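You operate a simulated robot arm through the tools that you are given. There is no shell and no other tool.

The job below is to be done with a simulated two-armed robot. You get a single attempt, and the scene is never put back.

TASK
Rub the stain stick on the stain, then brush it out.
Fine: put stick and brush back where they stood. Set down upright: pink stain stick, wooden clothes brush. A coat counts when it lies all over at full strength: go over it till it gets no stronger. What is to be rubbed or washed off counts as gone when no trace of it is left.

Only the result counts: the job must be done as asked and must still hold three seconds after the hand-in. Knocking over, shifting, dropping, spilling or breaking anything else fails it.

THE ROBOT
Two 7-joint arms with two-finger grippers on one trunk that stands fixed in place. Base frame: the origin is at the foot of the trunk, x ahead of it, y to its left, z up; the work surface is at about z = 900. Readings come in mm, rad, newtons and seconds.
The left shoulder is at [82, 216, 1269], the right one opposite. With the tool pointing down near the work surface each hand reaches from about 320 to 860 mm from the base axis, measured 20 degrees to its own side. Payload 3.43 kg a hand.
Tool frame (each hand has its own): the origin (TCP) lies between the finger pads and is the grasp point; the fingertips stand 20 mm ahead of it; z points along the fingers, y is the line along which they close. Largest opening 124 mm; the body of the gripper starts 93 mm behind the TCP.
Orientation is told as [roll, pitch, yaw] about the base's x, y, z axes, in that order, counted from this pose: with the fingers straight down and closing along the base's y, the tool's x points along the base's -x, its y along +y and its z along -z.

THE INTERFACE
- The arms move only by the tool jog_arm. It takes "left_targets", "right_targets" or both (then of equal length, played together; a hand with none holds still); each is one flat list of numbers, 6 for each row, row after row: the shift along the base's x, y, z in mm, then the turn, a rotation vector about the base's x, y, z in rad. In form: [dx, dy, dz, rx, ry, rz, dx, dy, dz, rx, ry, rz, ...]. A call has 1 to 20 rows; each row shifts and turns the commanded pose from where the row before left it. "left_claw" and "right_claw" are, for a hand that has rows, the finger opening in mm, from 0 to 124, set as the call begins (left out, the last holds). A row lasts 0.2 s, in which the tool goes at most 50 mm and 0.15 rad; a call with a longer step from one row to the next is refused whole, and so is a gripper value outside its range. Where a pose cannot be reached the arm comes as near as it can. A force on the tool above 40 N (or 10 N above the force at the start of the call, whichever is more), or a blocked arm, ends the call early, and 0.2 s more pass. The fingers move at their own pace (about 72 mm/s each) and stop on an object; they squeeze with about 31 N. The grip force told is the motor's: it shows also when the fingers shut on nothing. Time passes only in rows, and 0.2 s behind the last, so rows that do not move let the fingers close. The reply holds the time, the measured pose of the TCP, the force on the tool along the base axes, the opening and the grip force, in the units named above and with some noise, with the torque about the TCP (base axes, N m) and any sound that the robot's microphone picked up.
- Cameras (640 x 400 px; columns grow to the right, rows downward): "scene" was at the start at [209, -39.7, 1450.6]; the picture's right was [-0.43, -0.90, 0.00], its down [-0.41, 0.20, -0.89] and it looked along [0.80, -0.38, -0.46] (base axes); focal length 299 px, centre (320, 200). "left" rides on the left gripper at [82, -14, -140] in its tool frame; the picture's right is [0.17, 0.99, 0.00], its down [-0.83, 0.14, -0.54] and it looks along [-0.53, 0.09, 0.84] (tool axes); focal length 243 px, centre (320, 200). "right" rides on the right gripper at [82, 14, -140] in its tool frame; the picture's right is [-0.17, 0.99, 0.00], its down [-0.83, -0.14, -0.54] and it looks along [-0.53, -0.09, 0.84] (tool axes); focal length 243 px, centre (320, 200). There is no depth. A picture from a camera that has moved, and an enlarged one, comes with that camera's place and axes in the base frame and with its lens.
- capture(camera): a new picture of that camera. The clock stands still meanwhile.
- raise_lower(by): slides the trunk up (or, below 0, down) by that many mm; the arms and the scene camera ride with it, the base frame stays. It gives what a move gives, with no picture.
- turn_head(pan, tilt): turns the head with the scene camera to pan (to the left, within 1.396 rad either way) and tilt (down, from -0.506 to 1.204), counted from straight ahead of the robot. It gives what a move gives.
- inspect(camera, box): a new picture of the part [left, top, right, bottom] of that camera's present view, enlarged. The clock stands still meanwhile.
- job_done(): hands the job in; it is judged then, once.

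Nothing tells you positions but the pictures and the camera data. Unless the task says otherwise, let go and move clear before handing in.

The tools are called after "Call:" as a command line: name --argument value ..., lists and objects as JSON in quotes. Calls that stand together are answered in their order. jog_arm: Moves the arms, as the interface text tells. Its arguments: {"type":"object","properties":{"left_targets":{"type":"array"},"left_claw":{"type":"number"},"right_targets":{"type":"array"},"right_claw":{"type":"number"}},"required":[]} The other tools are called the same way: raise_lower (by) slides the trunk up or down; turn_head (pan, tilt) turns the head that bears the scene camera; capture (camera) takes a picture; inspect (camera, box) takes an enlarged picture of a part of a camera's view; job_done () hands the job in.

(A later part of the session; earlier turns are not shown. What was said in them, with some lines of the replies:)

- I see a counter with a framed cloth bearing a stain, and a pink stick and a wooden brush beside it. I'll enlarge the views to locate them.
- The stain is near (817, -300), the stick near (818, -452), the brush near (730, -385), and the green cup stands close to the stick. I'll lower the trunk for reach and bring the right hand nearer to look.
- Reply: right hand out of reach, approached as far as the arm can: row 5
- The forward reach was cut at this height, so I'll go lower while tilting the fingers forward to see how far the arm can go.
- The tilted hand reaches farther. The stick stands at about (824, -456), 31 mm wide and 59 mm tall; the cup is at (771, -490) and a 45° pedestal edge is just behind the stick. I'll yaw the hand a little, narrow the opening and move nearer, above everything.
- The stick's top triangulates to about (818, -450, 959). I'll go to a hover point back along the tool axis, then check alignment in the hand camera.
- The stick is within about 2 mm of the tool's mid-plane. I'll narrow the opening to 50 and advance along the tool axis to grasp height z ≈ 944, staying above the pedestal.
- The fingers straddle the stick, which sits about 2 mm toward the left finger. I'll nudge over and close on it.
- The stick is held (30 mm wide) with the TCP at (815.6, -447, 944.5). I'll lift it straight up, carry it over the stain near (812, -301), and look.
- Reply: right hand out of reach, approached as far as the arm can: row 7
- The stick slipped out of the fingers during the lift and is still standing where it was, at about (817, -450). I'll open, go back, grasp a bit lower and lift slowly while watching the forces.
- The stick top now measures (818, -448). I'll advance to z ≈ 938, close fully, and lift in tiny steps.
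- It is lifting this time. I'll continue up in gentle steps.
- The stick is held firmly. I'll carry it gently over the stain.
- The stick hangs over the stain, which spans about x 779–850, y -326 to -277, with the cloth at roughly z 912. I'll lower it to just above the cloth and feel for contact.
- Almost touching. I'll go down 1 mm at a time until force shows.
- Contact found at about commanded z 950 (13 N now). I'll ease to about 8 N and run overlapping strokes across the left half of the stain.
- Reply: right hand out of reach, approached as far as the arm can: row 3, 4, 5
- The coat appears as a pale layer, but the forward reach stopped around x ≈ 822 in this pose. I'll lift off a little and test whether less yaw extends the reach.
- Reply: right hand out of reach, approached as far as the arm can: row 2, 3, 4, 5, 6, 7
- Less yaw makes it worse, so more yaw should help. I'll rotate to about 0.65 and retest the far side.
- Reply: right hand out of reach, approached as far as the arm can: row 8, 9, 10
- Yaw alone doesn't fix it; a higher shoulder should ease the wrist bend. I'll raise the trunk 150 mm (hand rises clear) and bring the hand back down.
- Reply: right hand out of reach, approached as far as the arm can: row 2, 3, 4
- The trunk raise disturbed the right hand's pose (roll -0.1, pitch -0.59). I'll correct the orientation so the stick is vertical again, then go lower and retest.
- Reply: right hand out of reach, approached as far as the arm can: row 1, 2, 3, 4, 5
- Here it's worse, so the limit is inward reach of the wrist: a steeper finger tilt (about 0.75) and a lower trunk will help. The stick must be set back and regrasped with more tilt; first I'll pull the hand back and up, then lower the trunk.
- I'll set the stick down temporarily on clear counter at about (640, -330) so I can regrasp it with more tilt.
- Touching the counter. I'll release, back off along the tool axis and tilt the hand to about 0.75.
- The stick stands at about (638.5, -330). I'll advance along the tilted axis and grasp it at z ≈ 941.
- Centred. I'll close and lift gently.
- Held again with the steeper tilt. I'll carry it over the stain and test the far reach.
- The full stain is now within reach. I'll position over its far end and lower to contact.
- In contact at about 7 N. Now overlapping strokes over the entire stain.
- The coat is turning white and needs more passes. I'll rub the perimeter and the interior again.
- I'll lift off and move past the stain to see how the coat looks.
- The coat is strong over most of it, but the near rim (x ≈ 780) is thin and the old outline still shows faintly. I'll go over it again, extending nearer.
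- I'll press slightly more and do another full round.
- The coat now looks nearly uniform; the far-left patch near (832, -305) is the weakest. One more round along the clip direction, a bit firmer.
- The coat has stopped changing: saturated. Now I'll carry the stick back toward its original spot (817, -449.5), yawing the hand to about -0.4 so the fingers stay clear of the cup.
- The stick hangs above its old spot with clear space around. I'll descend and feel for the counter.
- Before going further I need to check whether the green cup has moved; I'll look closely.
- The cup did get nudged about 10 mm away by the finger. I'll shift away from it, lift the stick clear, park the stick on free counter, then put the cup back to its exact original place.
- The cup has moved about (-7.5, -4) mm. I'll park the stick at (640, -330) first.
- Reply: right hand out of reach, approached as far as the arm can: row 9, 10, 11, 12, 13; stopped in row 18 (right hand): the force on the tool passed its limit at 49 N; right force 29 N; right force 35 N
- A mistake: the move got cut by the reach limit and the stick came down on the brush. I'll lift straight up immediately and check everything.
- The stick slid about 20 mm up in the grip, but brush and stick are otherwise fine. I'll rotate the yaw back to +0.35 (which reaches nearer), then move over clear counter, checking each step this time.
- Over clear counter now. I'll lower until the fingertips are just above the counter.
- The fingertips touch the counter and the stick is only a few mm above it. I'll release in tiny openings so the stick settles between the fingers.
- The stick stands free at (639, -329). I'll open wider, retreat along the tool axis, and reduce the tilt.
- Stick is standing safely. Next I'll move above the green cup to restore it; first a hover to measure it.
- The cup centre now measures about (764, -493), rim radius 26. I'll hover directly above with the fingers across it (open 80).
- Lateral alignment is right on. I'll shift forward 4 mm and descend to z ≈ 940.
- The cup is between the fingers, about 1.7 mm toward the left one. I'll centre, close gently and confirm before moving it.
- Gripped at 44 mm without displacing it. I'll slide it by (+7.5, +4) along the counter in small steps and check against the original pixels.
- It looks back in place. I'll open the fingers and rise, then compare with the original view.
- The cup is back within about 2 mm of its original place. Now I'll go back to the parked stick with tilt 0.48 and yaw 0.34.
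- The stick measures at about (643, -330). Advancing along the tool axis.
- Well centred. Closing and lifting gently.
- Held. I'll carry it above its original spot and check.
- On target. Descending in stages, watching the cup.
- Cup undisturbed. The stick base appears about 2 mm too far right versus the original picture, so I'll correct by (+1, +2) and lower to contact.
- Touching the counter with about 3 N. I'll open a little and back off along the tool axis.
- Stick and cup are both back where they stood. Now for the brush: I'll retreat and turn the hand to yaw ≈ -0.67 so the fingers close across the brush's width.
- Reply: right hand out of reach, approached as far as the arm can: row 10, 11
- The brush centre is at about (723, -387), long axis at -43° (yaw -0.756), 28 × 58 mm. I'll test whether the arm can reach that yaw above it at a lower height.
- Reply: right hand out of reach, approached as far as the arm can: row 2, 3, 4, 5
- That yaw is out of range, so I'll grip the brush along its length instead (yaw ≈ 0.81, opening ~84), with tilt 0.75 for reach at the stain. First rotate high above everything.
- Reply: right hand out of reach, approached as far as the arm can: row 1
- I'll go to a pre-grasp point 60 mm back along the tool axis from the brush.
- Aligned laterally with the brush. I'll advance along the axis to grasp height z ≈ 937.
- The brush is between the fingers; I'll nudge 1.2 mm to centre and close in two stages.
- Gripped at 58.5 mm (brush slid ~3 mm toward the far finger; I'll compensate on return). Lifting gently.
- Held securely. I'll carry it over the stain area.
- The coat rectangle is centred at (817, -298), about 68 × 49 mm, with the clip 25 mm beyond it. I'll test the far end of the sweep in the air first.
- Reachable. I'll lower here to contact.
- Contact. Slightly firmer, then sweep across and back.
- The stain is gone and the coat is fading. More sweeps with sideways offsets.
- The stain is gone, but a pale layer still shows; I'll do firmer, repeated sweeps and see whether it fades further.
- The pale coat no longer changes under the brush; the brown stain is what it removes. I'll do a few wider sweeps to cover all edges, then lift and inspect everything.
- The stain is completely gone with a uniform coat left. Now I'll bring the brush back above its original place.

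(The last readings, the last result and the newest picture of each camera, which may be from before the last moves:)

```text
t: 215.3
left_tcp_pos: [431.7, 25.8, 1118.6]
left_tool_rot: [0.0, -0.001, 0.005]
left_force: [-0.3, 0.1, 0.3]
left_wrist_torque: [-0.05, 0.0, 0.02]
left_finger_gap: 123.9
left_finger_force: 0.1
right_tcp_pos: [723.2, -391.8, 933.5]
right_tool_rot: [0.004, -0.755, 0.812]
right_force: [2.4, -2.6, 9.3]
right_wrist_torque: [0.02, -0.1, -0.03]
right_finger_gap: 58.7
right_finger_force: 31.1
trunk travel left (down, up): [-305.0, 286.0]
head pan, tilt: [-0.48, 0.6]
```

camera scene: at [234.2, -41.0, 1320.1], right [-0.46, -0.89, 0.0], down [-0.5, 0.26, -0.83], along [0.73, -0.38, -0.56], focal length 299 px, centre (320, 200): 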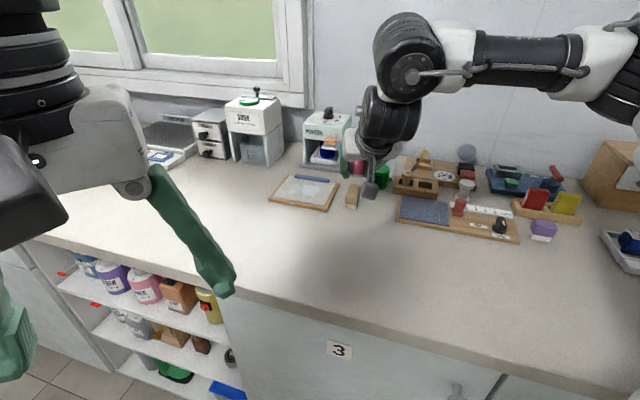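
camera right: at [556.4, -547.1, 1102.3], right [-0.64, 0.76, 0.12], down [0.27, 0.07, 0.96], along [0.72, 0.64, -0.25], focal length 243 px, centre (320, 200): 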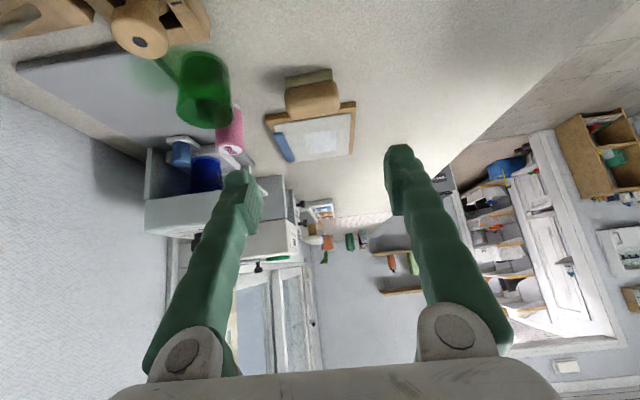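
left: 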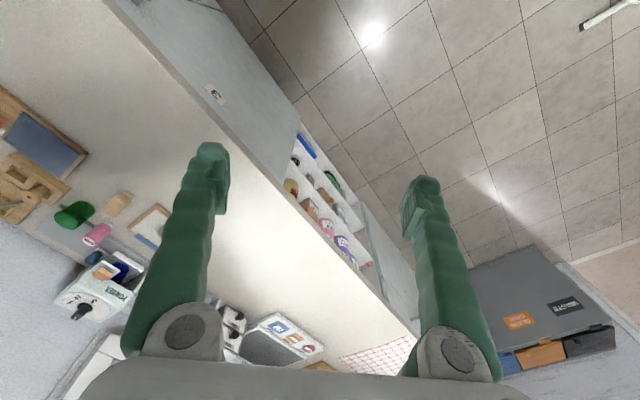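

On the counter. I'll ease the pressure, open, and retreat along the tool axis.

Call:
jog_arm --right_targets '[0, 0, 0.8, 0, 0, 0, 0, 0, 0, 0, 0, 0]'

Call:
jog_arm --right_targets '[0, 0, 0, 0, 0, 0, 0, 0, 0, 0, 0, 0, -3, -3, 5, 0, 0, 0, -5, -5, 8, 0, 0, 0, -5, -5, 8.3, 0, 0, 0, -5, -5, 8.3, 0, 0, 0, -5, -5, 8.3, 0, 0, 0, -5, -5, 8.3, 0, 0, 0, -5, -5, 10, 0, 0, 0, 0, 0, 20, 0, 0, 0, 0, 0, 20, 0, 0, 0]' --right_claw 82

Call:
inspect --camera "scene" --box '[300, 130, 420, 205]'

Call:
inspect --camera "scene" --box '[260, 120, 420, 220]'

```text
t: 215.9
left_tcp_pos: [430.8, 25.3, 1119.6]
left_tool_rot: [-0.002, -0.001, 0.004]
left_force: [-0.3, -0.3, 0.0]
left_wrist_torque: [0.01, -0.02, 0.01]
left_finger_gap: 123.9
left_finger_force: 0.1
right_tcp_pos: [722.9, -391.7, 933.7]
right_tool_rot: [0.007, -0.753, 0.811]
right_force: [4.1, -2.0, 8.2]
right_wrist_torque: [-0.01, -0.19, -0.08]
right_finger_gap: 58.8
right_finger_force: 30.9
trunk travel left (down, up): [-305.0, 286.0]
head pan, tilt: [-0.48, 0.6]
```

```text
t: 218.3
left_tcp_pos: [431.8, 25.2, 1118.3]
left_tool_rot: [-0.002, -0.001, 0.003]
left_force: [-0.8, 0.5, 0.2]
left_wrist_torque: [0.03, 0.01, 0.0]
left_finger_gap: 124.1
left_finger_force: 0.1
right_tcp_pos: [689.7, -423.4, 1030.7]
right_tool_rot: [0.008, -0.751, 0.812]
right_force: [-0.6, -1.3, 0.6]
right_wrist_torque: [0.03, -0.01, 0.01]
right_finger_gap: 82.1
right_finger_force: 0.0
trunk travel left (down, up): [-305.0, 286.0]
head pan, tilt: [-0.48, 0.6]
```

```text
5.33 times, centred on (360, 168) of scene
camera zoom: at [234.1, -40.7, 1320.2], right [-0.46, -0.89, 0.0], down [-0.5, 0.26, -0.83], along [0.73, -0.38, -0.56], focal length 1593 px, centre (107, 373)
```

zoom: 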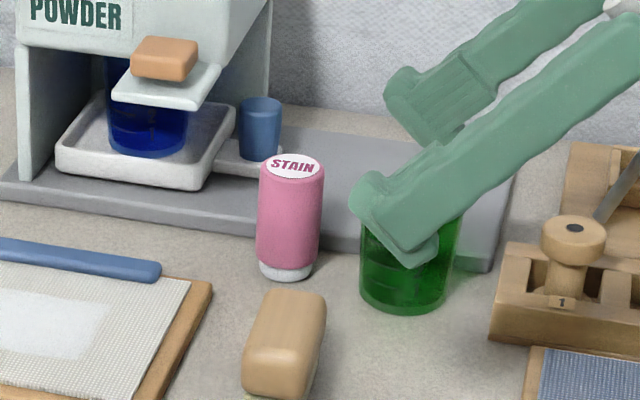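

```text
4.00 times, centred on (340, 170) of scene
camera zoom: at [234.1, -40.7, 1320.2], right [-0.46, -0.89, 0.0], down [-0.5, 0.26, -0.83], along [0.73, -0.38, -0.56], focal length 1194 px, centre (240, 320)
```

zoom: 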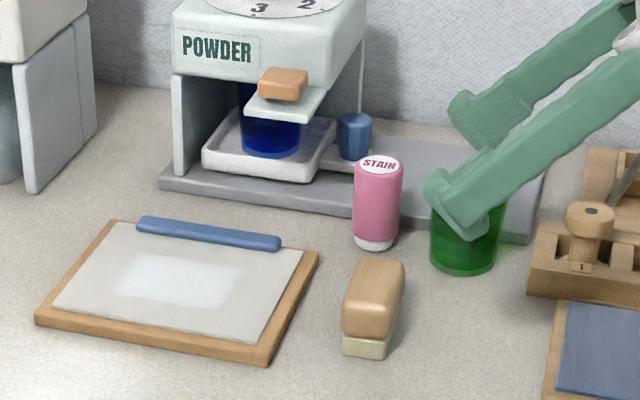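

Brush, stick and board are all in place. I'll pull the hand well clear and do a final check of everything.

Call:
jog_arm --right_targets '[0, 0, 25, 0, 0, 0, -10, 0, 25, 0, 0, 0, -20, 0, 20, 0, 0, 0, -25, 0, 0, 0, 0, 0, -25, 0, 0, 0, 0, 0, -25, 0, 0, 0, 0, 0, -25, 0, 0, 0, 0, 0]'

Call:
inspect --camera "scene" --box '[300, 130, 420, 205]'

Call:
inspect --camera "scene" --box '[380, 130, 580, 255]'

Call:
inspect --camera "scene" --box '[260, 160, 350, 216]'

Call:
capture --camera "scene"

```text
t: 219.9
left_tcp_pos: [431.8, 25.5, 1117.9]
left_tool_rot: [-0.001, -0.002, 0.004]
left_force: [0.0, -0.2, 0.6]
left_wrist_torque: [0.03, -0.01, 0.01]
left_finger_gap: 124.0
left_finger_force: 0.1
right_tcp_pos: [559.1, -424.5, 1101.4]
right_tool_rot: [0.008, -0.752, 0.812]
right_force: [-0.4, 0.2, 0.3]
right_wrist_torque: [0.04, -0.01, 0.01]
right_finger_gap: 81.7
right_finger_force: 0.0
trunk travel left (down, up): [-305.0, 286.0]
head pan, tilt: [-0.48, 0.6]
```

```text
5.33 times, centred on (360, 168) of scene
camera zoom: at [233.7, -41.5, 1320.3], right [-0.46, -0.89, 0.0], down [-0.5, 0.26, -0.83], along [0.73, -0.38, -0.56], focal length 1593 px, centre (107, 373)
```

zoom: 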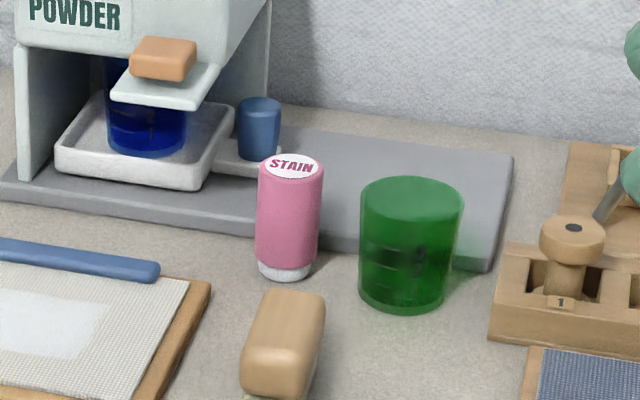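

```text
3.20 times, centred on (480, 192) of scene
camera zoom: at [233.7, -41.5, 1320.3], right [-0.46, -0.89, 0.0], down [-0.5, 0.26, -0.83], along [0.73, -0.38, -0.56], focal length 956 px, centre (-192, 224)
```

zoom: 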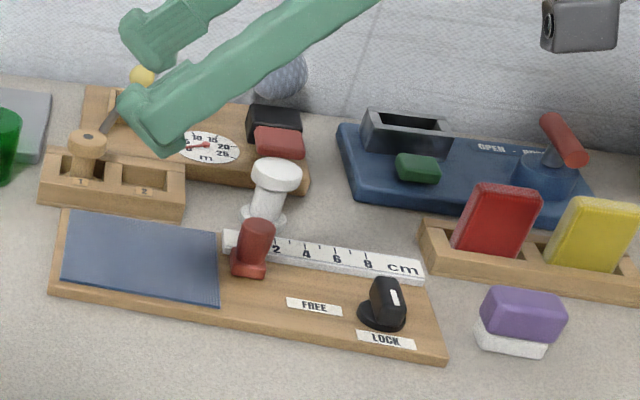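

```text
7.11 times, centred on (305, 188) of scene
camera zoom: at [233.7, -41.5, 1320.3], right [-0.46, -0.89, 0.0], down [-0.5, 0.26, -0.83], along [0.73, -0.38, -0.56], focal length 2124 px, centre (427, 285)
```

zoom: 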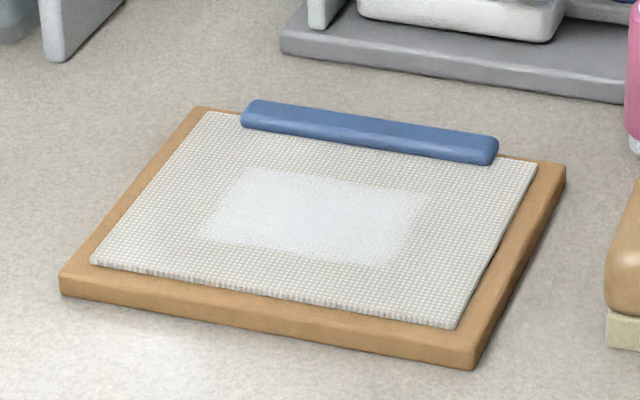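

```text
taken
camera scene: at [233.7, -41.5, 1320.3], right [-0.46, -0.89, 0.0], down [-0.5, 0.26, -0.83], along [0.73, -0.38, -0.56], focal length 299 px, centre (320, 200)
```

scene: 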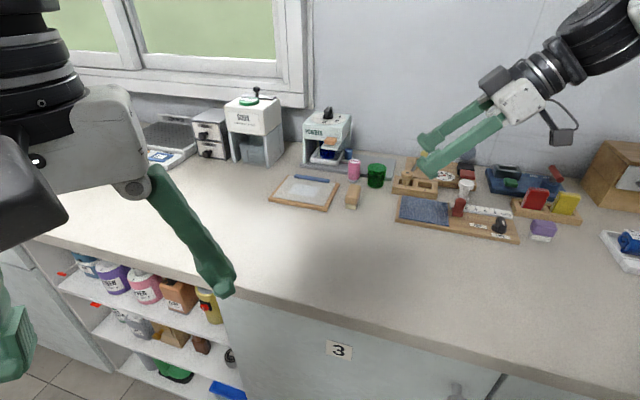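

I've finished the job and am handing it in. The stain is gone, with an even coat of stain stick left over the whole patch that further brushing no longer changed. The stick and brush stand upright within about 3 mm of where they started.

I nudged the green cup about 10 mm along the way and put it back. It now sits within about 2 mm of its original spot. Everything else looks undisturbed, and both hands are clear.

Call:
job_done

```text
The job is handed in.
```

The job is handed in. The brown stain is gone, and the pink stick and wooden brush are standing upright back where they started. No verdict has come back yet.

- **Stain:** No trace of brown shows in the last pictures. A pale, even rectangle of stain-stick coat is still on the cloth. About 20 brush passes didn't visibly fade it, so I took "brush it out" to mean the stain. If the coat was meant to come off too, that part isn't done.
- **Stick and brush:** By my picture measurements, the stick is within about 3 mm of its original spot and the brush within about 1 mm. On the way, the stick slipped out of the gripper once without falling. A move that stopped short also pressed it onto the brush, shifting the brush about 1 mm before I picked it up.
- **Green cup:** While lowering the stick I pushed the cup about 8–10 mm. I gripped it and slid it back to within about 2 mm of where it was. This is the most likely reason for a fail, since anything else being shifted counts against the job.

I saw nothing else out of place in the final pictures, and both hands are empty and clear.
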